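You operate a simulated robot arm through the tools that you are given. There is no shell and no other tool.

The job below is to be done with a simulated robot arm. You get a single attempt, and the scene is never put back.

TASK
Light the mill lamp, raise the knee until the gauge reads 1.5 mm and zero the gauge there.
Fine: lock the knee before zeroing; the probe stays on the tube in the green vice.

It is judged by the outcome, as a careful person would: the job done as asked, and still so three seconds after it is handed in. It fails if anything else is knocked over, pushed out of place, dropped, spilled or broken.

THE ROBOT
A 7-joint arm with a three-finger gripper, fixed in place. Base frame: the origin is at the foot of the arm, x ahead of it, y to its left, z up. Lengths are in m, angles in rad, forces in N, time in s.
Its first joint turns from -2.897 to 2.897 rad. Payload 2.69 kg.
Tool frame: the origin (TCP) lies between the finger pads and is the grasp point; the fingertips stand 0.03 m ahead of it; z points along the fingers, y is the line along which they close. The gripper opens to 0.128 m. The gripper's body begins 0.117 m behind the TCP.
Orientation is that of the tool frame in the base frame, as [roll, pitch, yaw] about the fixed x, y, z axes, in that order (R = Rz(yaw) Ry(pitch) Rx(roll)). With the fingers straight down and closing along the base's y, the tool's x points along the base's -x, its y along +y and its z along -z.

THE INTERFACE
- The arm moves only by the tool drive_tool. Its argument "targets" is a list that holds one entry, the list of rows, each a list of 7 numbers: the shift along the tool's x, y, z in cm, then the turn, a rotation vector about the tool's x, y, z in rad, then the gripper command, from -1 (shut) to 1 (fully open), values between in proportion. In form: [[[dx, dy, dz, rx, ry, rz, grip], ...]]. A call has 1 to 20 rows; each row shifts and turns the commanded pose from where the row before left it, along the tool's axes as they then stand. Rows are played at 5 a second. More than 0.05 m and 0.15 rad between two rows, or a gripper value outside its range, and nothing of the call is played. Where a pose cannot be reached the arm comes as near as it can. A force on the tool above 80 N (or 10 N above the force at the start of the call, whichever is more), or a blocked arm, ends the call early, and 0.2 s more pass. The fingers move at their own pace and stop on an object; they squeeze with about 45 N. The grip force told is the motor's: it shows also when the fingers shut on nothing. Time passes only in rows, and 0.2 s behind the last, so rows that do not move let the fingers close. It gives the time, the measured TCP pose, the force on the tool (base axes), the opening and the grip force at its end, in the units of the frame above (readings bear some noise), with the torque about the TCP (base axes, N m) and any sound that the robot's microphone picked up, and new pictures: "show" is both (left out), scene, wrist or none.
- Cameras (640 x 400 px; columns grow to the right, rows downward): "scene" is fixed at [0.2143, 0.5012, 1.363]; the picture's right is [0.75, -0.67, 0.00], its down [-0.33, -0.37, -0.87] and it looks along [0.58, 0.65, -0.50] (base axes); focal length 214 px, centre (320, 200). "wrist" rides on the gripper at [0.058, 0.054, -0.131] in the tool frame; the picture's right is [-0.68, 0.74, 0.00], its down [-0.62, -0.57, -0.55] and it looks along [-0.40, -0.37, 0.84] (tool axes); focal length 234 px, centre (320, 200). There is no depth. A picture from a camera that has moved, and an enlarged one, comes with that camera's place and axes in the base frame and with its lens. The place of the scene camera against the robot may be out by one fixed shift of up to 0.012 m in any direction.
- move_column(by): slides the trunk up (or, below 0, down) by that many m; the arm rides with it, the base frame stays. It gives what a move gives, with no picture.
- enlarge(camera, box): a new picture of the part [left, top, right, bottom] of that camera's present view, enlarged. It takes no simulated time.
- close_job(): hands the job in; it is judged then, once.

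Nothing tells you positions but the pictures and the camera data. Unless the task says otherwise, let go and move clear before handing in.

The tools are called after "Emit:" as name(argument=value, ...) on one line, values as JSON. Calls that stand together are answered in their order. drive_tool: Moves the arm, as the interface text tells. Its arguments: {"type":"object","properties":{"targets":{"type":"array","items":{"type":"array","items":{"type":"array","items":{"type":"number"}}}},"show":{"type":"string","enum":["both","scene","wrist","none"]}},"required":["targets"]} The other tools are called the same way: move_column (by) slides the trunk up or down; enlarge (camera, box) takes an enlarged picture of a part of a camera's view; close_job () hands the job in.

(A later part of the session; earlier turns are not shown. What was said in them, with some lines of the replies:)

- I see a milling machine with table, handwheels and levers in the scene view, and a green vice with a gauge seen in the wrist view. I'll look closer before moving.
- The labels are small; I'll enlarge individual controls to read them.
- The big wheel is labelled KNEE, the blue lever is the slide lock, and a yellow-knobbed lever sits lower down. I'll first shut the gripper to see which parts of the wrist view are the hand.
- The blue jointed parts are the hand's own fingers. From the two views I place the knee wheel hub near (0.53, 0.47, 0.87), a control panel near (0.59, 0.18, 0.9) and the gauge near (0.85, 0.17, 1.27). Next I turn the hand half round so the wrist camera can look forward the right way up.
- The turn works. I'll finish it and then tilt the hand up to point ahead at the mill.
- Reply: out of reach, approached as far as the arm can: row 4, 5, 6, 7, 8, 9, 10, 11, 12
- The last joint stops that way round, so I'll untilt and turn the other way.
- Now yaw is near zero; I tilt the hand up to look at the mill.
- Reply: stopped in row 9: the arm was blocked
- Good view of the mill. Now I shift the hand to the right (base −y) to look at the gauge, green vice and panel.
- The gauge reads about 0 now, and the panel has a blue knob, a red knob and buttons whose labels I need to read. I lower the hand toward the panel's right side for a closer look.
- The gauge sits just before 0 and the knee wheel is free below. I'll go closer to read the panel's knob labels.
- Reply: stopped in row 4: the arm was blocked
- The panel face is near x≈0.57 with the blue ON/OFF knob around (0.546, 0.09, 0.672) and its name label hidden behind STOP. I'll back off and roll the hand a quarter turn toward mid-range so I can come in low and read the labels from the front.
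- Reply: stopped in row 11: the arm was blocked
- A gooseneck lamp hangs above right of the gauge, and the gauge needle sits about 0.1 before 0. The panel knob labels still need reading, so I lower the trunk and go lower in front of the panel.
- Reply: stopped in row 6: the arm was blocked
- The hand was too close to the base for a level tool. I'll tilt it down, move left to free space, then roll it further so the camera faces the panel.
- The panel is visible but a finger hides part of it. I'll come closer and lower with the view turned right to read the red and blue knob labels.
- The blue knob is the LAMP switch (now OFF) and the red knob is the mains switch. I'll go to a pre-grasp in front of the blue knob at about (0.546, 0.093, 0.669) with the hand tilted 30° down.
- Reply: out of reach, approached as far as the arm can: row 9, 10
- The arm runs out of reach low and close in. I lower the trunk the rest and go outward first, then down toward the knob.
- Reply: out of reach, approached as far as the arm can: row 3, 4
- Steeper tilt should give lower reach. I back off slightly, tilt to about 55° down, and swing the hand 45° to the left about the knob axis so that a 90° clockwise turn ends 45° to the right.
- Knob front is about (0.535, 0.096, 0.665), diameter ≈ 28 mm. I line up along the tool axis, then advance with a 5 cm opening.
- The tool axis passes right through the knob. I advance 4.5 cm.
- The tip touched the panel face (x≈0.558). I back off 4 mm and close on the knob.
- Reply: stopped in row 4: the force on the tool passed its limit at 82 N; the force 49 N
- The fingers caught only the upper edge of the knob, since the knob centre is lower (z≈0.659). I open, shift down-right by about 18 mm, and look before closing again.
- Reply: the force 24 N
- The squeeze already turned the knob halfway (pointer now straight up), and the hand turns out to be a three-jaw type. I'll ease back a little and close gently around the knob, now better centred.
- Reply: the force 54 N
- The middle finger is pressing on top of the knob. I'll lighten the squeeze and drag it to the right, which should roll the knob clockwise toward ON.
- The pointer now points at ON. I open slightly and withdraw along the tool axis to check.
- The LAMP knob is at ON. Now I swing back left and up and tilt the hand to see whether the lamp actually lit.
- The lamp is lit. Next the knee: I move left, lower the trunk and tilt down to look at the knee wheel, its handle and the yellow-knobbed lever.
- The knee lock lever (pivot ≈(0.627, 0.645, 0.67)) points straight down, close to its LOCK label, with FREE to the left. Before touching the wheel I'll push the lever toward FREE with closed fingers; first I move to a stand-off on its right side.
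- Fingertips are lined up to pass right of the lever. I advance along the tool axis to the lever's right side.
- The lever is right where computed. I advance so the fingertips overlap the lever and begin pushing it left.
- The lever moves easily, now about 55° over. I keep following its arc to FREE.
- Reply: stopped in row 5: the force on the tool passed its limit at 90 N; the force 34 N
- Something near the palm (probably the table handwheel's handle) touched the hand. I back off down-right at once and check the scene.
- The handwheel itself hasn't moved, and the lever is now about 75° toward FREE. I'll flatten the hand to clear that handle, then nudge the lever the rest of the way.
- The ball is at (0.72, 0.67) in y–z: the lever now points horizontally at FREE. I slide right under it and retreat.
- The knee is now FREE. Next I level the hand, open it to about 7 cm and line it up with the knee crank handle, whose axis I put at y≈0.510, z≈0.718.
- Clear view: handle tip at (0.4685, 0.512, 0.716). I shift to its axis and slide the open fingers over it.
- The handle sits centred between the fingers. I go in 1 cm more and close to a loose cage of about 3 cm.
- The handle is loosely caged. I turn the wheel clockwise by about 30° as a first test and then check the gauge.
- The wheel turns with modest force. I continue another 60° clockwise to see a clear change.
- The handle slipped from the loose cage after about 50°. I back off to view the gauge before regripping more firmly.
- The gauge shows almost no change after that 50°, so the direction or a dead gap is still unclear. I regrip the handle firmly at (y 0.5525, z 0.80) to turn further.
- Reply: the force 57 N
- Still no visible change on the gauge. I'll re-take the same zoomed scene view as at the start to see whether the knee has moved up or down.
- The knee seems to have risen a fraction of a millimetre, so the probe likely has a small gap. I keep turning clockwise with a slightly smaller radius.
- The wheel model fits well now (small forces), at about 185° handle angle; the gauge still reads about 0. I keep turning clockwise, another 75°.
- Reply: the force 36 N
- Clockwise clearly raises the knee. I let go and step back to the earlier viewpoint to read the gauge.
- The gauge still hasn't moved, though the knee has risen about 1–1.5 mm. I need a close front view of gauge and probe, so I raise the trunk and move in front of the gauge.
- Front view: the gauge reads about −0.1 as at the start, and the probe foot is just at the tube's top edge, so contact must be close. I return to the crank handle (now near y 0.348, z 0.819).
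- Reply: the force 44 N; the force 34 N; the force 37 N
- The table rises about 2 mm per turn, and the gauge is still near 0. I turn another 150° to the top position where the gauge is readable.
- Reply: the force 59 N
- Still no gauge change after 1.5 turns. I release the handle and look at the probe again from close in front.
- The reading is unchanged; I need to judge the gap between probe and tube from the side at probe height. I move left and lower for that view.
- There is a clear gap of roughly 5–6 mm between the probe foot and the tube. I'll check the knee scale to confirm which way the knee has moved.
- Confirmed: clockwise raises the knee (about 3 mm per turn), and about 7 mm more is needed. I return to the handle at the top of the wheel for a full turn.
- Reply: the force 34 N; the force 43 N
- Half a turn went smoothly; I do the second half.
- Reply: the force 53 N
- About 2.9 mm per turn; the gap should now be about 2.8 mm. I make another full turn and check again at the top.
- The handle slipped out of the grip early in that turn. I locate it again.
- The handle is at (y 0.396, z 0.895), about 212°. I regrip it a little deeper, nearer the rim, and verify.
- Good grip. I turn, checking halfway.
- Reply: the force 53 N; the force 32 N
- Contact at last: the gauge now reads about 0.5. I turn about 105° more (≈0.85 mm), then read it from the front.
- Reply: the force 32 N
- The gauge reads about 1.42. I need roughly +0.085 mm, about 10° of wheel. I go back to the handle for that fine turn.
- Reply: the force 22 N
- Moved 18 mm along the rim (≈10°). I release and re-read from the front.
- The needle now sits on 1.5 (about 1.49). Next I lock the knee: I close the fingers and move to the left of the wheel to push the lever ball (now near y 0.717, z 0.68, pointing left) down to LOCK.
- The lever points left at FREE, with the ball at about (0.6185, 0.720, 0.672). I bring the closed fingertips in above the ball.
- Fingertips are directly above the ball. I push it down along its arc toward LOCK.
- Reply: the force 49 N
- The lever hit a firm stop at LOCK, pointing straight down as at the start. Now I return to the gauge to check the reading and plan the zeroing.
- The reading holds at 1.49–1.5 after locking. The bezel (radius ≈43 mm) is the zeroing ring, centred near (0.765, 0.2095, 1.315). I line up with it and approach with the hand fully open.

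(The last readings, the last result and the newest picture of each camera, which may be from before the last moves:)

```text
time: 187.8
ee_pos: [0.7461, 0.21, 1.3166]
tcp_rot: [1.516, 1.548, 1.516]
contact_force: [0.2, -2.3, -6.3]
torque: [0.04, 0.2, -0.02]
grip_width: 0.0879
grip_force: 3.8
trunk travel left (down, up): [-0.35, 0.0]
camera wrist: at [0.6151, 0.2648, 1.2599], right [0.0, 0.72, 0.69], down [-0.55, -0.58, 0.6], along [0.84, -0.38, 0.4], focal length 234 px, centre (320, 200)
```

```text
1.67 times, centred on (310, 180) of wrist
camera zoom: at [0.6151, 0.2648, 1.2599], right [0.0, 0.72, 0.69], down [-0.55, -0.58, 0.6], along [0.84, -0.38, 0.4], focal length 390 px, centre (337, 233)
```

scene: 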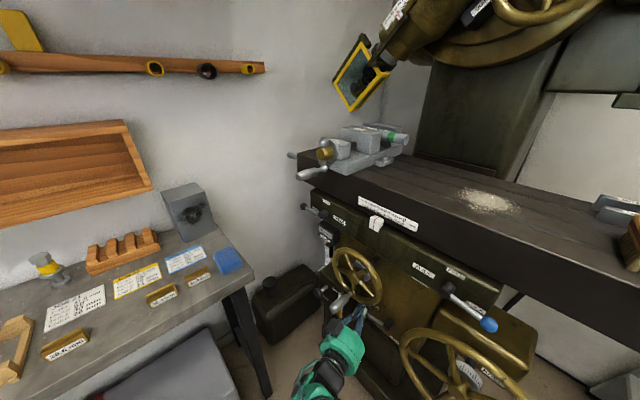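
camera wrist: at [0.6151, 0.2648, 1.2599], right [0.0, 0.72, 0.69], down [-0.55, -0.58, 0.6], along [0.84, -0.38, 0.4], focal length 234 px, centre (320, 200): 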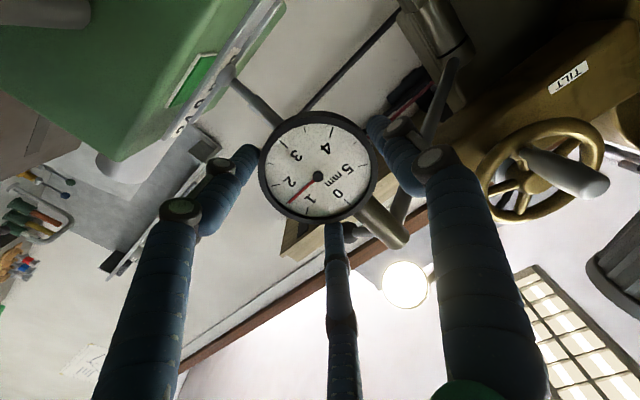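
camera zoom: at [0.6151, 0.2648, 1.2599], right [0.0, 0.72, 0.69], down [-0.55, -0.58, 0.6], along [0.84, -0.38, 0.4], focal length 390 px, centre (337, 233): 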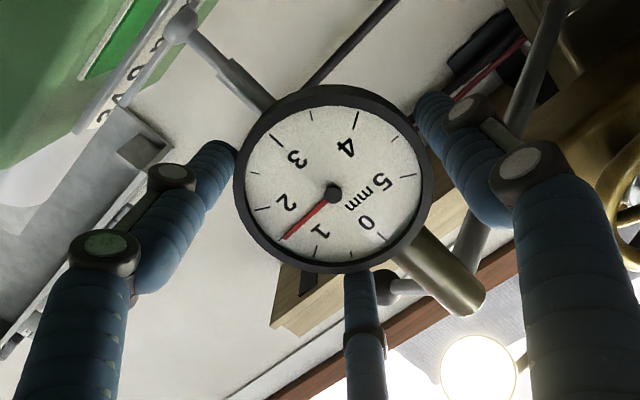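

The fingers just touch the bezel all round (≈88 mm). I centre by 1 mm down, squeeze moderately and try a first 17° clockwise turn.

Emit:
drive_tool(targets=[[[0.12, -0.05, 0, 0, 0, 0, 0.3], [0, 0, 0, 0, 0, 0, 0.1], [0, 0, 0, 0, 0, 0, 0.1], [0, 0, 0, 0, 0, 0.1, 0.1], [0, 0, 0, 0, 0, 0.1, 0.1], [0, 0, 0, 0, 0, 0.1, 0.1]]], show="wrist")

Emit:
enlarge(camera="wrist", box=[180, 60, 440, 300])

```text
time: 189.2
ee_pos: [0.7414, 0.2338, 1.3323]
tcp_rot: [1.68, 1.311, 1.653]
contact_force: [0.7, -0.6, 7.0]
torque: [-0.14, 0.04, 0.11]
grip_width: 0.0787
grip_force: 3.7
out of reach, approached as far as the arm can: row 5, 6
trunk travel left (down, up): [-0.35, 0.0]
stopped in row 6: the force on the tool passed its limit at 103 N (the readings are from after the stop); the commanded pose is now the measured one
camera wrist: at [0.6113, 0.3026, 1.2941], right [0.04, 0.54, 0.84], down [-0.55, -0.69, 0.47], along [0.83, -0.48, 0.27], focal length 234 px, centre (320, 200)
```

wrist: 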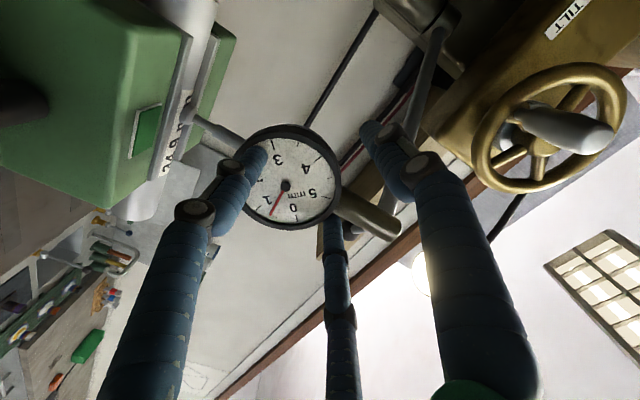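

```text
1.67 times, centred on (310, 180) of wrist
camera zoom: at [0.6113, 0.3026, 1.2941], right [0.04, 0.54, 0.84], down [-0.55, -0.69, 0.47], along [0.83, -0.48, 0.27], focal length 390 px, centre (337, 233)
```

zoom: 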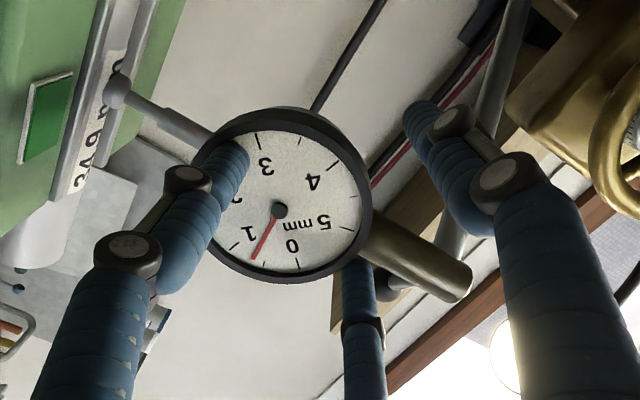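

The wrist hit its turning limit and drifted off, though the bezel has already turned about half-way. I open and back straight out, then check nothing else moved.

Emit:
drive_tool(targets=[[[0, 0, 0, 0, 0, 0, 1], [0, 0, 0, 0, 0, 0, 1], [0, 0, -2, 0, 0, 0, 1], [0, 0, -3, 0, 0, 0, 1], [0, 0, -3, 0, 0, 0, 1]]], show="wrist")

Emit:
enlarge(camera="wrist", box=[190, 20, 390, 200])

```text
time: 190.4
ee_pos: [0.6653, 0.236, 1.3293]
tcp_rot: [1.701, 1.312, 1.677]
contact_force: [1.0, 0.9, 0.5]
torque: [0.02, 0.0, -0.02]
grip_width: 0.1279
grip_force: 0.0
trunk travel left (down, up): [-0.35, 0.0]
camera wrist: at [0.5346, 0.3056, 1.292], right [0.04, 0.54, 0.84], down [-0.55, -0.69, 0.47], along [0.84, -0.48, 0.27], focal length 234 px, centre (320, 200)
```

wrist: 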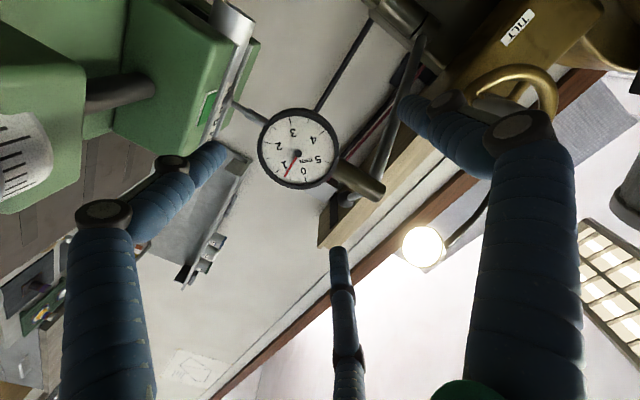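

```text
2.22 times, centred on (290, 110) of wrist
camera zoom: at [0.5346, 0.3056, 1.292], right [0.04, 0.54, 0.84], down [-0.55, -0.69, 0.47], along [0.84, -0.48, 0.27], focal length 520 px, centre (387, 400)
```

zoom: 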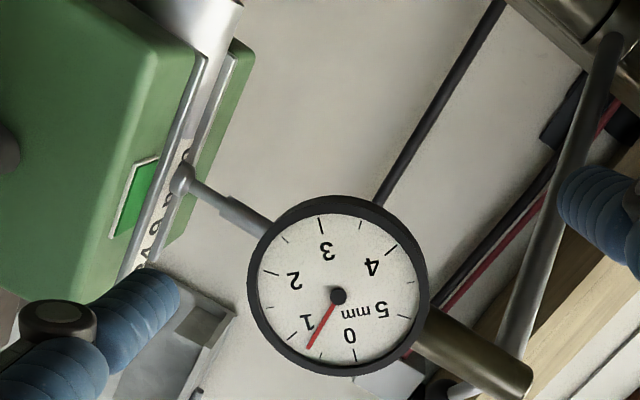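

The bezel turned about 47° (reading now ≈0.72) and the probe still sits on the tube. I pre-rotate the hand the other way so the next clockwise turn stays inside its range.

Emit:
drive_tool(targets=[[[0, 0, -1, 0, 0, -0.14, 1], [0, 0, -1, 0, 0, -0.14, 1], [0, 0, 0, 0, 0, -0.14, 1], [0, 0, 0, 0, 0, -0.14, 1], [0, 0, 0, 0, 0, -0.14, 1], [0, 0, 0, 0, 0, -0.14, 1], [0, 0, 0, 0, 0, -0.14, 1], [0, 0, 0, 0, 0, -0.14, 1], [0, 0, 0, 0, 0, -0.1, 1]]], show="wrist")

Emit:
enlarge(camera="wrist", box=[260, 20, 460, 200])

```text
time: 192.4
ee_pos: [0.6438, 0.2378, 1.3305]
tcp_rot: [-1.611, 0.604, -1.615]
contact_force: [0.0, 0.4, -0.5]
torque: [0.01, -0.03, 0.0]
grip_width: 0.128
grip_force: 0.2
trunk travel left (down, up): [-0.35, 0.0]
camera wrist: at [0.5099, 0.2222, 1.2592], right [0.01, 0.98, -0.22], down [-0.52, 0.19, 0.83], along [0.86, 0.1, 0.51], focal length 234 px, centre (320, 200)
```

wrist: 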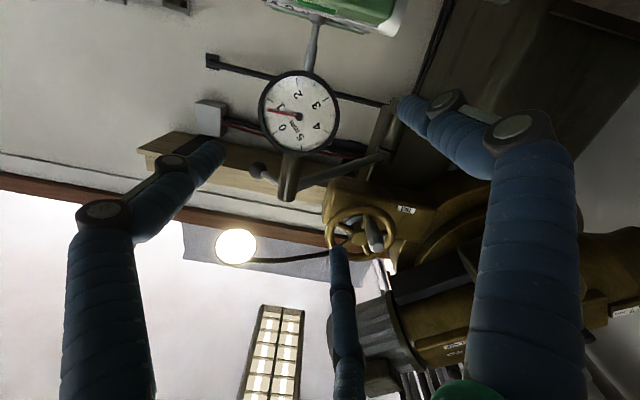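

```text
2.22 times, centred on (360, 110) of wrist
camera zoom: at [0.5099, 0.2222, 1.2592], right [0.01, 0.98, -0.22], down [-0.52, 0.19, 0.83], along [0.86, 0.1, 0.51], focal length 520 px, centre (231, 400)
```

zoom: 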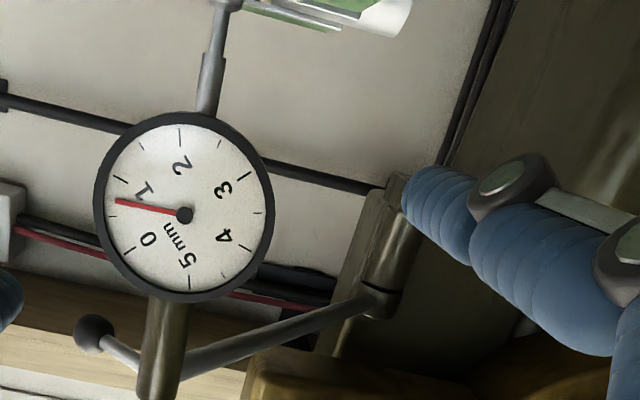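

Emit:
drive_tool(targets=[[[1.53, -0.18, 0, 0.015, -0.036, 0, 1], [1.53, -0.18, 0, 0, 0, 0, 1], [0, 0, 2.5, 0, 0, 0, 1], [0, 0, 2.5, 0, 0, 0, 1]]], show="wrist")

Emit:
enlarge(camera="wrist", box=[220, 60, 460, 280])

```text
time: 193.4
ee_pos: [0.6964, 0.2104, 1.3166]
tcp_rot: [-1.574, 0.608, -1.572]
contact_force: [0.0, -0.5, 0.2]
torque: [-0.03, -0.04, -0.01]
grip_width: 0.1279
grip_force: 0.1
trunk travel left (down, up): [-0.35, 0.0]
camera wrist: at [0.565, 0.1924, 1.2401], right [0.0, 0.98, -0.22], down [-0.55, 0.18, 0.82], along [0.84, 0.12, 0.53], focal length 234 px, centre (320, 200)
```

wrist: 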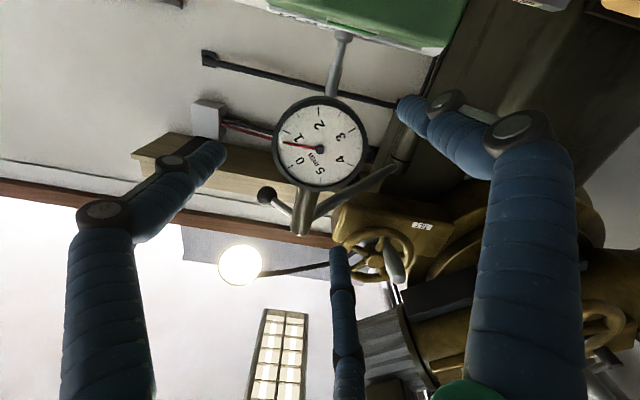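

```text
1.82 times, centred on (340, 170) of wrist
camera zoom: at [0.565, 0.1924, 1.2401], right [0.0, 0.98, -0.22], down [-0.55, 0.18, 0.82], along [0.84, 0.12, 0.53], focal length 426 px, centre (284, 254)
```

zoom: 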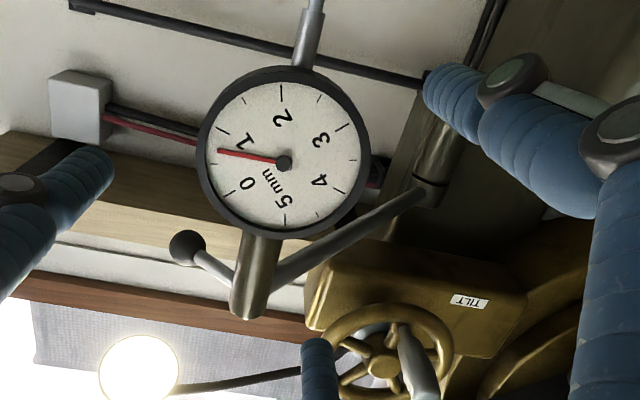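

Emit:
drive_tool(targets=[[[0, 0, 2.4, 0, 0, 0, 1], [0, 0, 2.4, 0, 0, 0, 1], [0, 0, 0, 0, 0, 0, 0.45], [0, 0, 0, 0, 0, 0, 0.34], [0, 0, 0, 0, 0, 0, 0.3]]], show="wrist")

Emit:
enlarge(camera="wrist", box=[220, 80, 460, 280])

```text
time: 193.9
ee_pos: [0.7171, 0.2105, 1.3198]
tcp_rot: [-1.57, 0.607, -1.569]
contact_force: [-66.9, -7.6, 49.0]
torque: [-1.25, 13.58, 0.37]
grip_width: 0.1283
grip_force: 0.0
trunk travel left (down, up): [-0.35, 0.0]
stopped in row 2: the force on the tool passed its limit at 106 N (the readings are from after the stop); the commanded pose is now the measured one
camera wrist: at [0.5863, 0.191, 1.2434], right [0.0, 0.98, -0.22], down [-0.55, 0.18, 0.82], along [0.84, 0.12, 0.53], focal length 234 px, centre (320, 200)
```

wrist: 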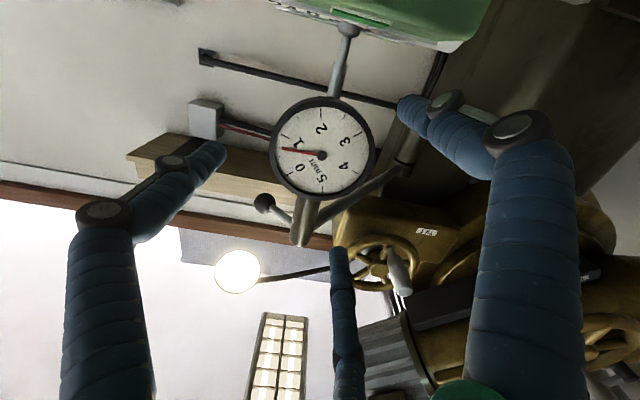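

```text
2.00 times, centred on (340, 180) of wrist
camera zoom: at [0.5863, 0.191, 1.2434], right [0.0, 0.98, -0.22], down [-0.55, 0.18, 0.82], along [0.84, 0.12, 0.53], focal length 468 px, centre (280, 240)
```

zoom: 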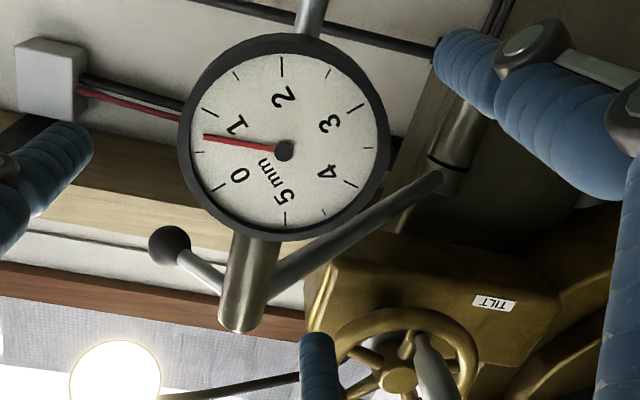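

The wrist-camera side of the hand bumped the vice's crank ball at this roll angle. I back off straight away, then roll further so the camera side is away from the vice.

Emit:
drive_tool(targets=[[[-0.3, 0, -2.5, 0, 0, 0, 1], [0, 0, -3, 0, 0, 0, 1], [0, 0, -3, 0, 0, 0, 1], [0, 0, -3, 0, 0, 0, 1], [0, 0, -3, 0, 0, 0, 1], [0, 0, -3, 0, 0, 0, 1]]], show="wrist")

Emit:
drive_tool(targets=[[[0, 0, 0, 0, 0, -0.14, 1], [0, 0, 0, 0, 0, -0.14, 1], [0, 0, 0, 0, 0, -0.14, 1], [0, 0, 0, 0, 0, -0.14, 1], [0, 0, 0, 0, 0, -0.14, 1], [0, 0, 0, 0, 0, -0.14, 1], [0, 0, 0, 0, 0, -0.14, 1], [0, 0, 0, 0, 0, -0.14, 1], [0, 0, 0, 0, 0, -0.14, 1], [0, 0, 0, 0, 0, -0.14, 1], [0, 0, 0, 0, 0, -0.14, 1], [0, 0, 0, 0, 0, -0.11, 1]]], show="wrist")

```text
time: 195.3
ee_pos: [0.5484, 0.213, 1.3181]
tcp_rot: [-1.575, 0.609, -1.572]
contact_force: [-0.4, 0.0, -1.0]
torque: [0.02, 0.0, 0.0]
grip_width: 0.1282
grip_force: 0.0
trunk travel left (down, up): [-0.35, 0.0]
camera wrist: at [0.4186, 0.1938, 1.2416], right [0.0, 0.98, -0.22], down [-0.55, 0.18, 0.82], along [0.84, 0.12, 0.53], focal length 234 px, centre (320, 200)
```

wrist: 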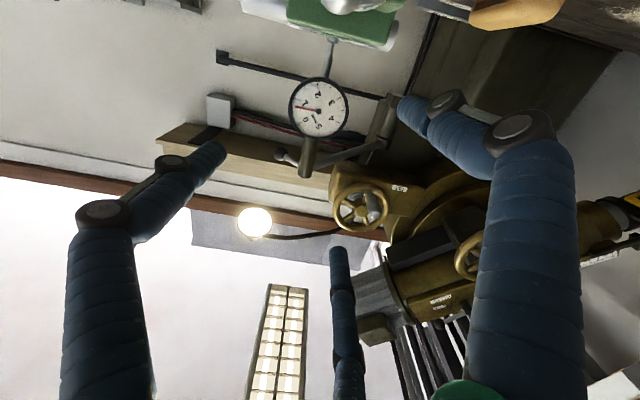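

```text
time: 197.9
ee_pos: [0.5499, 0.2121, 1.3171]
tcp_rot: [-1.58, -1.046, -1.56]
contact_force: [0.4, -0.3, -0.1]
torque: [0.03, -0.01, -0.01]
grip_width: 0.1282
grip_force: 0.2
trunk travel left (down, up): [-0.35, 0.0]
camera wrist: at [0.4186, 0.1355, 1.3429], right [0.0, -0.3, -0.95], down [-0.55, 0.8, -0.25], along [0.83, 0.53, -0.17], focal length 234 px, centre (320, 200)
```

wrist: 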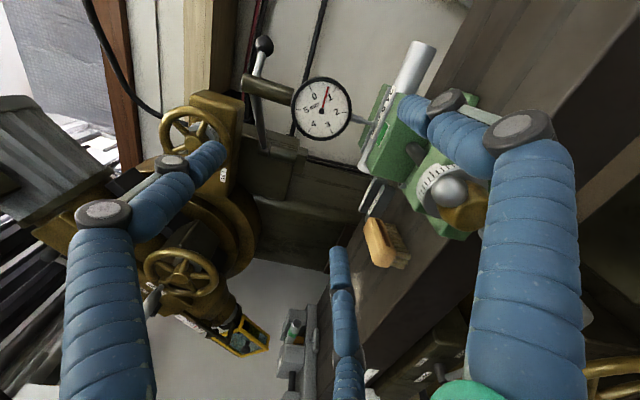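

Emit:
enlarge(camera="wrist", box=[270, 60, 400, 160])

Emit:
enlarge(camera="wrist", box=[340, 30, 500, 230])

```text
4.00 times, centred on (335, 110) of wrist
camera zoom: at [0.4186, 0.1355, 1.3429], right [0.0, -0.3, -0.95], down [-0.55, 0.8, -0.25], along [0.83, 0.53, -0.17], focal length 937 px, centre (260, 560)
```

zoom: 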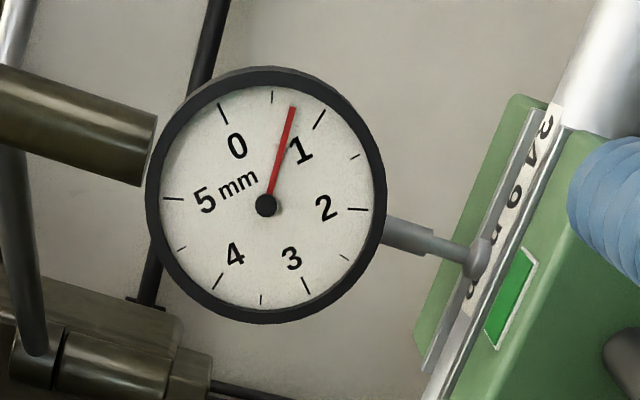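

```text
2.00 times, centred on (420, 130) of wrist
camera zoom: at [0.4186, 0.1355, 1.3429], right [0.0, -0.3, -0.95], down [-0.55, 0.8, -0.25], along [0.83, 0.53, -0.17], focal length 468 px, centre (120, 340)
```

zoom: 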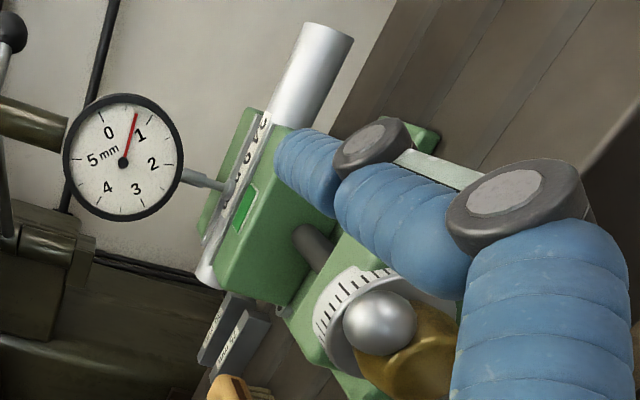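

The vice and gauge look undisturbed, and the gauge reads about 0.715. With this roll the hand clears the vice; I re-centre and approach the bezel again.

Emit:
drive_tool(targets=[[[0, 0.2, 3.5, 0, 0, 0, 1], [0, 0, 3.5, 0, 0, 0, 1], [0, 0, 3.5, 0, 0, 0, 1], [0, 0, 3.5, 0, 0, 0, 1], [0, 0, 2.5, 0, 0, 0, 1]]], show="wrist")

Emit:
enlarge(camera="wrist", box=[210, 70, 450, 270])

```text
time: 199.1
ee_pos: [0.7161, 0.2114, 1.3166]
tcp_rot: [-1.583, -1.043, -1.558]
contact_force: [1.3, -0.6, 0.1]
torque: [0.05, -0.03, 0.01]
grip_width: 0.1279
grip_force: 0.0
trunk travel left (down, up): [-0.35, 0.0]
camera wrist: at [0.5843, 0.1345, 1.3408], right [-0.01, -0.3, -0.96], down [-0.55, 0.8, -0.24], along [0.83, 0.53, -0.17], focal length 234 px, centre (320, 200)
```

wrist: 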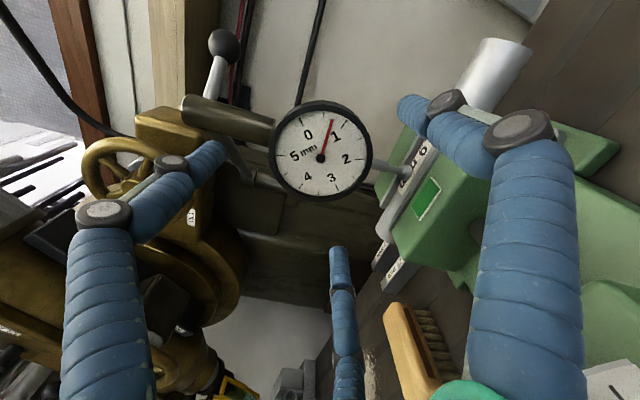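

```text
2.00 times, centred on (330, 170) of wrist
camera zoom: at [0.5843, 0.1345, 1.3408], right [-0.01, -0.3, -0.96], down [-0.55, 0.8, -0.24], along [0.83, 0.53, -0.17], focal length 468 px, centre (300, 260)
```

zoom: 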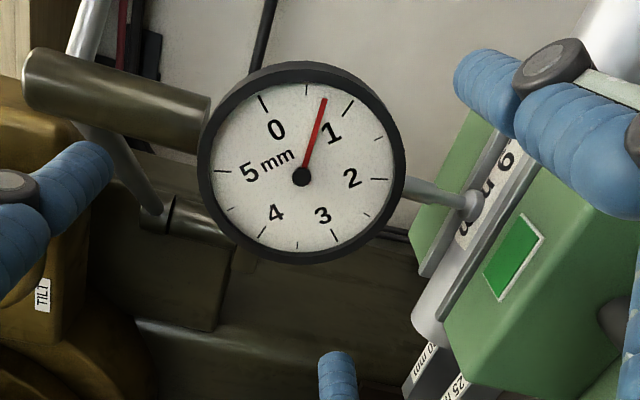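

Emit:
drive_tool(targets=[[[0, 0.05, 1.5, 0, 0, 0, 1], [0, 0, 1.45, 0, 0, 0, 1], [0, 0, 0, 0, 0, 0, 0.5], [0, 0, 0, 0, 0, 0, 0.38], [0, 0, 0, 0, 0, 0, 0.32], [0, 0, 0, 0, 0, 0, 0.3]]], show="wrist")

Emit:
enlarge(camera="wrist", box=[210, 70, 450, 270])

```text
time: 200.5
ee_pos: [0.7435, 0.2092, 1.3157]
tcp_rot: [-1.581, -1.043, -1.559]
contact_force: [0.9, -4.5, -0.9]
torque: [0.0, 0.09, -0.33]
grip_width: 0.0848
grip_force: 44.8
trunk travel left (down, up): [-0.35, 0.0]
camera wrist: at [0.6134, 0.1333, 1.3401], right [0.0, -0.3, -0.96], down [-0.55, 0.8, -0.24], along [0.83, 0.53, -0.17], focal length 234 px, centre (320, 200)
```

wrist: 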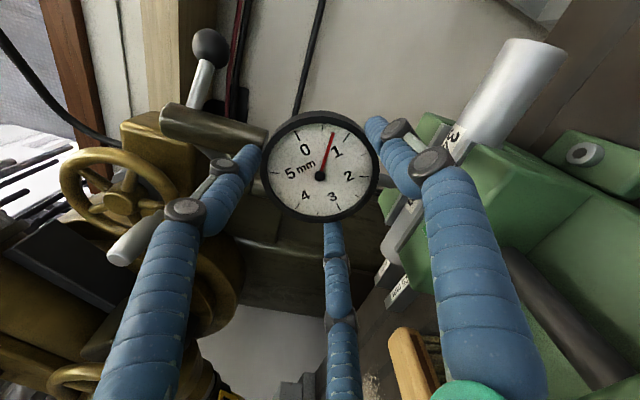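

```text
2.00 times, centred on (330, 170) of wrist
camera zoom: at [0.6134, 0.1333, 1.3401], right [0.0, -0.3, -0.96], down [-0.55, 0.8, -0.24], along [0.83, 0.53, -0.17], focal length 468 px, centre (300, 260)
```

zoom: 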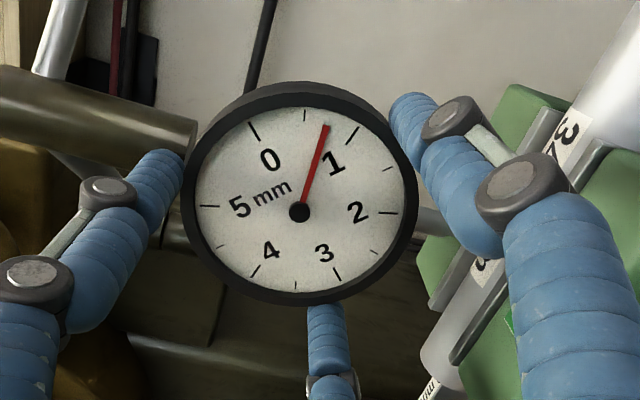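

Well centred and gripped. I now rotate clockwise in small steps, watching the dial.

Emit:
drive_tool(targets=[[[0, 0, 0, 0, 0, 0.1, 0.3], [0, 0, 0, 0, 0, 0.1, 0.3], [0, 0, 0, 0, 0, 0.1, 0.3], [0, 0, 0, 0, 0, 0.1, 0.3]]], show="wrist")

Emit:
enlarge(camera="wrist", box=[210, 70, 450, 270])

```text
time: 201.5
ee_pos: [0.7441, 0.211, 1.3152]
tcp_rot: [-1.577, -0.642, -1.566]
contact_force: [0.3, -6.7, -0.8]
torque: [-0.04, -0.29, 0.72]
grip_width: 0.0848
grip_force: 45.2
trunk travel left (down, up): [-0.35, 0.0]
camera wrist: at [0.6133, 0.1302, 1.3087], right [-0.01, 0.1, -0.99], down [-0.55, 0.83, 0.09], along [0.84, 0.55, 0.05], focal length 234 px, centre (320, 200)
```

wrist: 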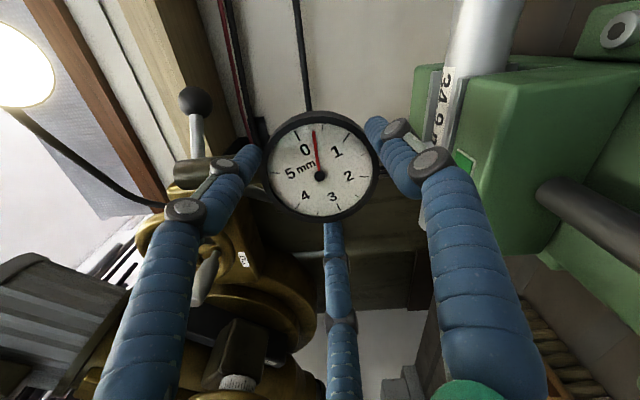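

```text
2.00 times, centred on (330, 170) of wrist
camera zoom: at [0.6133, 0.1302, 1.3087], right [-0.01, 0.1, -0.99], down [-0.55, 0.83, 0.09], along [0.84, 0.55, 0.05], focal length 468 px, centre (300, 260)
```

zoom: 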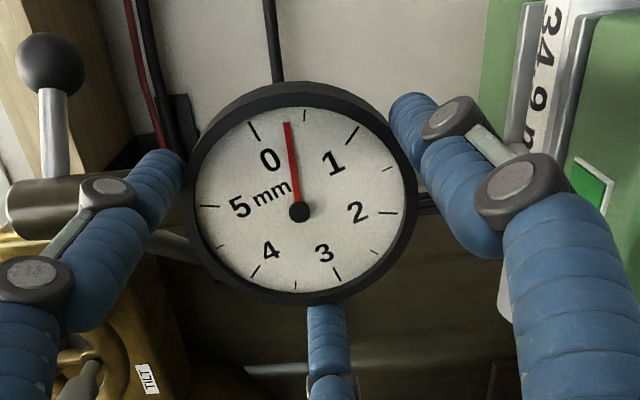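

The dial turns with the hand; about 0.34 remains. I turn another 20°.

Emit:
drive_tool(targets=[[[0, 0, 0, 0, 0, 0.1, 0.3], [0, 0, 0, 0, 0, 0.1, 0.3], [0, 0, 0, 0, 0, 0.1, 0.3], [0, 0, 0, 0, 0, 0.052, 0.3], [0, 0, 0, 0, 0, 0, 0.3]]], show="wrist")

Emit:
enlarge(camera="wrist", box=[260, 100, 380, 220])

```text
time: 202.7
ee_pos: [0.7439, 0.2088, 1.3143]
tcp_rot: [-1.576, -0.29, -1.568]
contact_force: [3.3, -3.1, -6.9]
torque: [0.03, 0.24, 0.1]
grip_width: 0.0847
grip_force: 45.4
trunk travel left (down, up): [-0.35, 0.0]
camera wrist: at [0.6131, 0.1379, 1.2821], right [-0.01, 0.44, -0.9], down [-0.55, 0.75, 0.37], along [0.84, 0.49, 0.23], focal length 234 px, centre (320, 200)
```

wrist: 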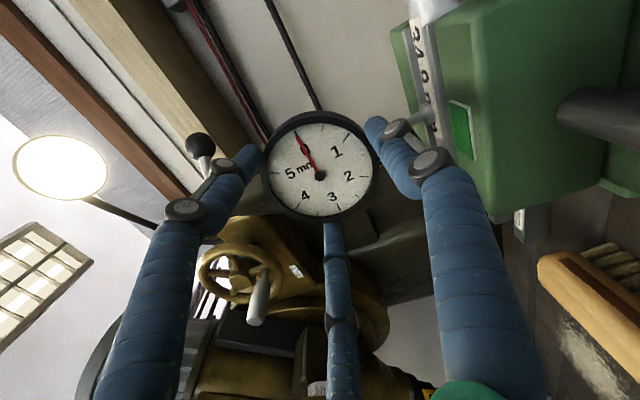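

```text
3.33 times, centred on (320, 160) of wrist
camera zoom: at [0.6131, 0.1379, 1.2821], right [-0.01, 0.44, -0.9], down [-0.55, 0.75, 0.37], along [0.84, 0.49, 0.23], focal length 781 px, centre (320, 333)
```

zoom: 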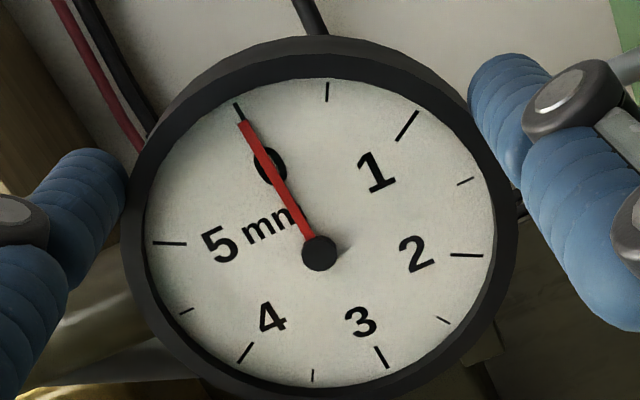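

The needle is now on 0. I release, back straight out, and verify from the front.

Emit:
drive_tool(targets=[[[0, 0, 0, 0, 0, 0, 0.5], [0, 0, 0, 0, 0, 0, 1], [0, 0, -2.5, 0, 0, 0, 1], [0, 0, -3.5, 0, 0, 0, 1], [0, 0, -3.5, 0, 0, 0, 1], [0, 0, -3.5, 0, 0, 0, 1], [0, 0, -3.5, 0, 0, 0, 1]]], show="wrist")

Emit:
enlarge(camera="wrist", box=[280, 60, 360, 140])

```text
time: 204.3
ee_pos: [0.5804, 0.2075, 1.3171]
tcp_rot: [-1.574, -0.291, -1.565]
contact_force: [0.1, 0.6, -0.7]
torque: [0.02, -0.02, 0.02]
grip_width: 0.1278
grip_force: 0.1
trunk travel left (down, up): [-0.35, 0.0]
camera wrist: at [0.4488, 0.135, 1.2834], right [0.0, 0.44, -0.9], down [-0.55, 0.75, 0.37], along [0.84, 0.49, 0.24], focal length 234 px, centre (320, 200)
```

wrist: 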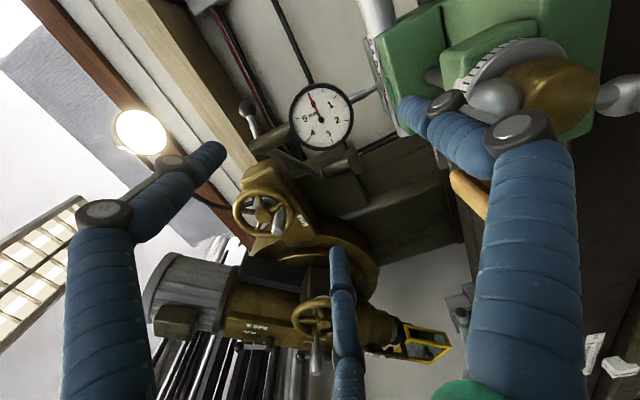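

```text
5.00 times, centred on (320, 100) of wrist
camera zoom: at [0.4488, 0.135, 1.2834], right [0.0, 0.44, -0.9], down [-0.55, 0.75, 0.37], along [0.84, 0.49, 0.24], focal length 1171 px, centre (320, 700)
```

zoom: 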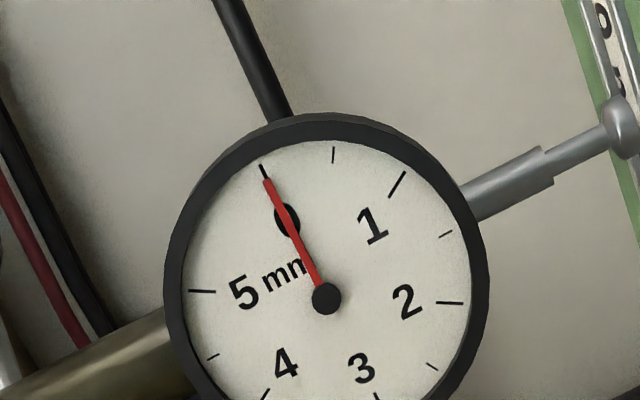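

The needle sits on 0, with the needle's own direction unchanged, so the knee is still at 1.5 mm. I retreat clear and take a final look at the whole machine.

Emit:
drive_tool(targets=[[[0, 0, -4, 0, 0, 0, 0.5], [0, 0, -4, 0, 0, 0, 0.5], [0, 0, -4, 0, 0, 0, 0.5], [0, 0, -3, 0, 0, 0, 0.5]]])

Emit:
enlarge(camera="scene", box=[310, 210, 530, 400])

Emit:
enlarge(camera="wrist", box=[270, 70, 370, 160])

```text
time: 205.3
ee_pos: [0.4277, 0.2076, 1.317]
tcp_rot: [-1.574, -0.291, -1.568]
contact_force: [0.5, 0.4, 0.4]
torque: [-0.02, 0.0, -0.01]
grip_width: 0.0963
grip_force: 0.1
trunk travel left (down, up): [-0.35, 0.0]
camera wrist: at [0.2967, 0.1355, 1.2836], right [-0.01, 0.44, -0.9], down [-0.55, 0.75, 0.37], along [0.84, 0.49, 0.23], focal length 234 px, centre (320, 200)
```

scene: 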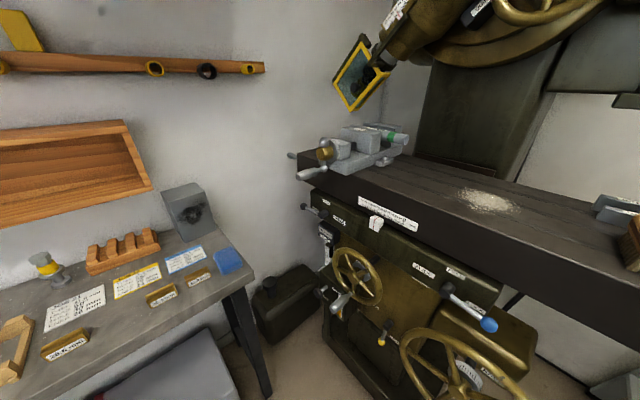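
wrist: 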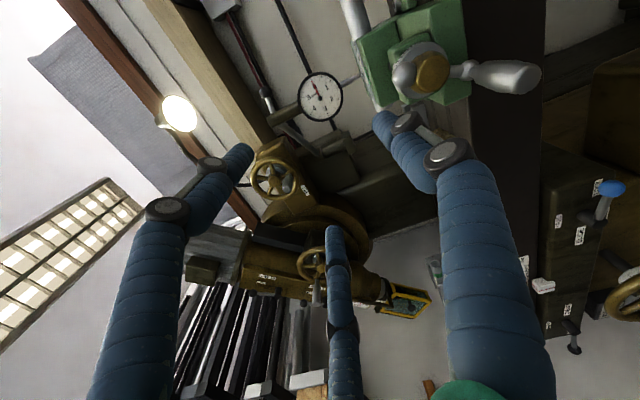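

```text
2.11 times, centred on (420, 305) of scene
camera zoom: at [0.2143, 0.5012, 1.363], right [0.75, -0.67, 0.0], down [-0.33, -0.37, -0.87], along [0.58, 0.65, -0.5], focal length 452 px, centre (110, -21)
```

zoom: 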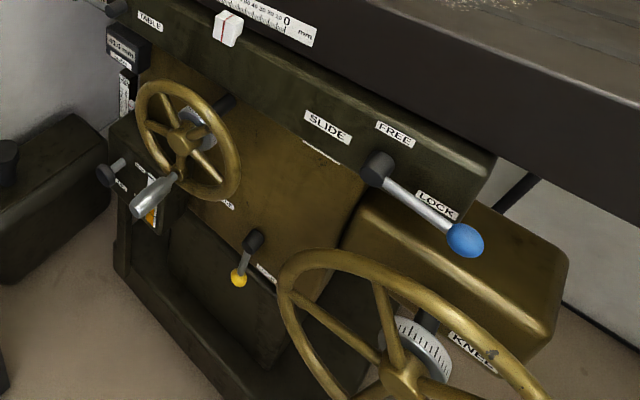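

```text
4.44 times, centred on (320, 115) of wrist
camera zoom: at [0.2967, 0.1355, 1.2836], right [-0.01, 0.44, -0.9], down [-0.55, 0.75, 0.37], along [0.84, 0.49, 0.23], focal length 1041 px, centre (320, 578)
```

zoom: 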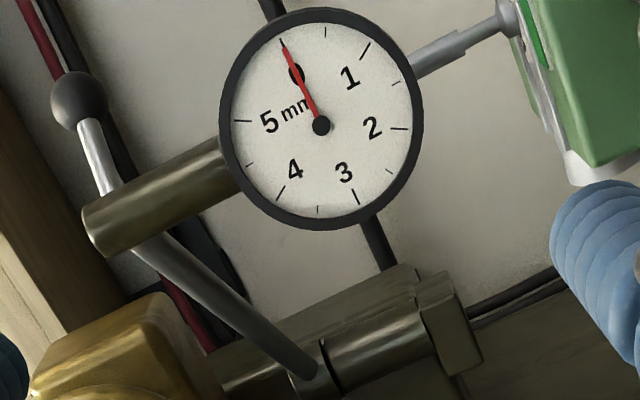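

I want to confirm the slide readout, the lock lever and the lamp once more.

Emit:
enlarge(camera="scene", box=[300, 190, 380, 260])

Emit:
enlarge(camera="scene", box=[360, 310, 420, 360])

Emit:
enlarge(camera="scene", box=[316, 215, 346, 255])

Emit:
enlarge(camera="scene", box=[280, 110, 430, 200])

```text
5.71 times, centred on (340, 225) of scene
camera zoom: at [0.2143, 0.5012, 1.363], right [0.75, -0.67, 0.0], down [-0.33, -0.37, -0.87], along [0.58, 0.65, -0.5], focal length 1226 px, centre (206, 57)
```

zoom: 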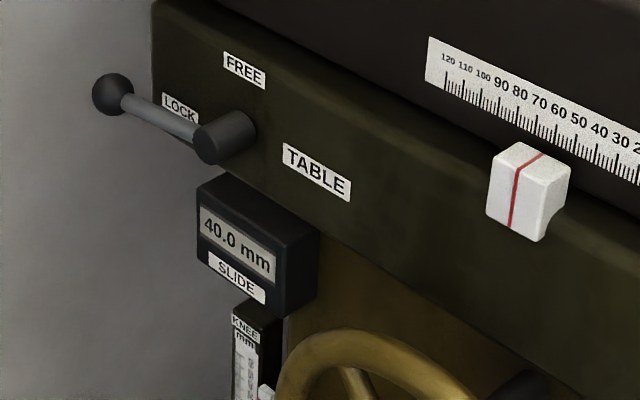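

```text
8.00 times, centred on (390, 335) of scene
camera zoom: at [0.2143, 0.5012, 1.363], right [0.75, -0.67, 0.0], down [-0.33, -0.37, -0.87], along [0.58, 0.65, -0.5], focal length 1716 px, centre (-240, -880)
```

zoom: 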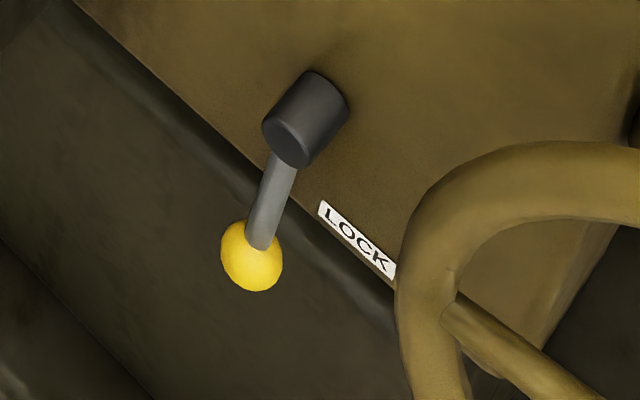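

```text
10.00 times, centred on (331, 235) of scene
camera zoom: at [0.2143, 0.5012, 1.363], right [0.75, -0.67, 0.0], down [-0.33, -0.37, -0.87], along [0.58, 0.65, -0.5], focal length 2145 px, centre (210, -150)
```

zoom: 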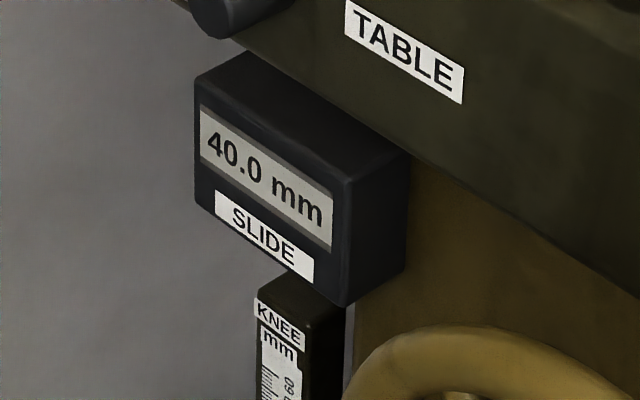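

```text
4.27 times, centred on (355, 155) of scene
camera zoom: at [0.2143, 0.5012, 1.363], right [0.75, -0.67, 0.0], down [-0.33, -0.37, -0.87], along [0.58, 0.65, -0.5], focal length 915 px, centre (171, 392)
```

zoom: 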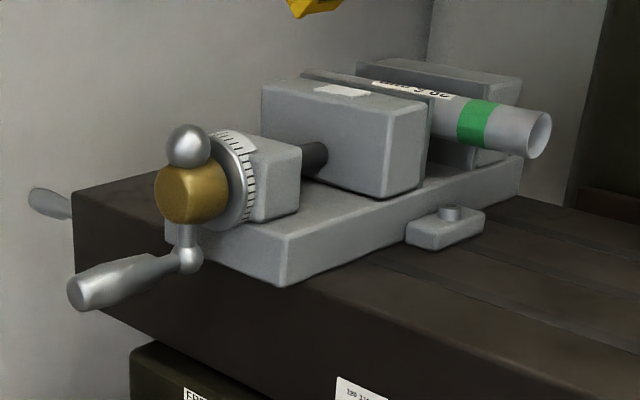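

The lamp is lit, the knee is raised and its lever is down at LOCK. The gauge reads 0 at the 1.5 mm height with the probe on the tube in the green vice. The slide (40.0) and table are unchanged and the arm is clear, so I hand in.

Emit:
close_job()

```text
The job is handed in.
```

The mill lamp is lit, and the knee was raised until the gauge read 1.5 mm (about 1.49 as I read it). I then locked the knee and zeroed the gauge there. I've handed the job in, but no verdict has come back.

- **Lamp:** The LAMP knob is at ON and the lamp head was glowing when I last looked. I left the mains switch off because the lamp lights without it.
- **Knee:** The lock lever was already at LOCK when I started, so I freed it before turning the wheel. Afterwards I pushed it back to its stop at LOCK. The gauge still read about 1.49 after locking.
- **Gauge:** I turned the bezel until 0 sat under the needle. The needle kept its direction while I did this, so the knee did not move.
- **Probe:** It started well clear of the tube in the green vice, by several millimetres. It came down on the tube as the knee rose and is resting on it now.

The hand bumped things three times:
- **Slide handwheel:** it touched the crank of the small wheel beside the slide readout.
- **Gauge bezel:** the wrist reached its turning limit on my first try and pushed on it with about 100 N.
- **Green vice crank:** it caught the ball with about 100 N.

I saw no change from any of these. The gauge stayed in place, the slide still reads 40.0 mm, the table scale looks unchanged, and the arm is clear of the machine.
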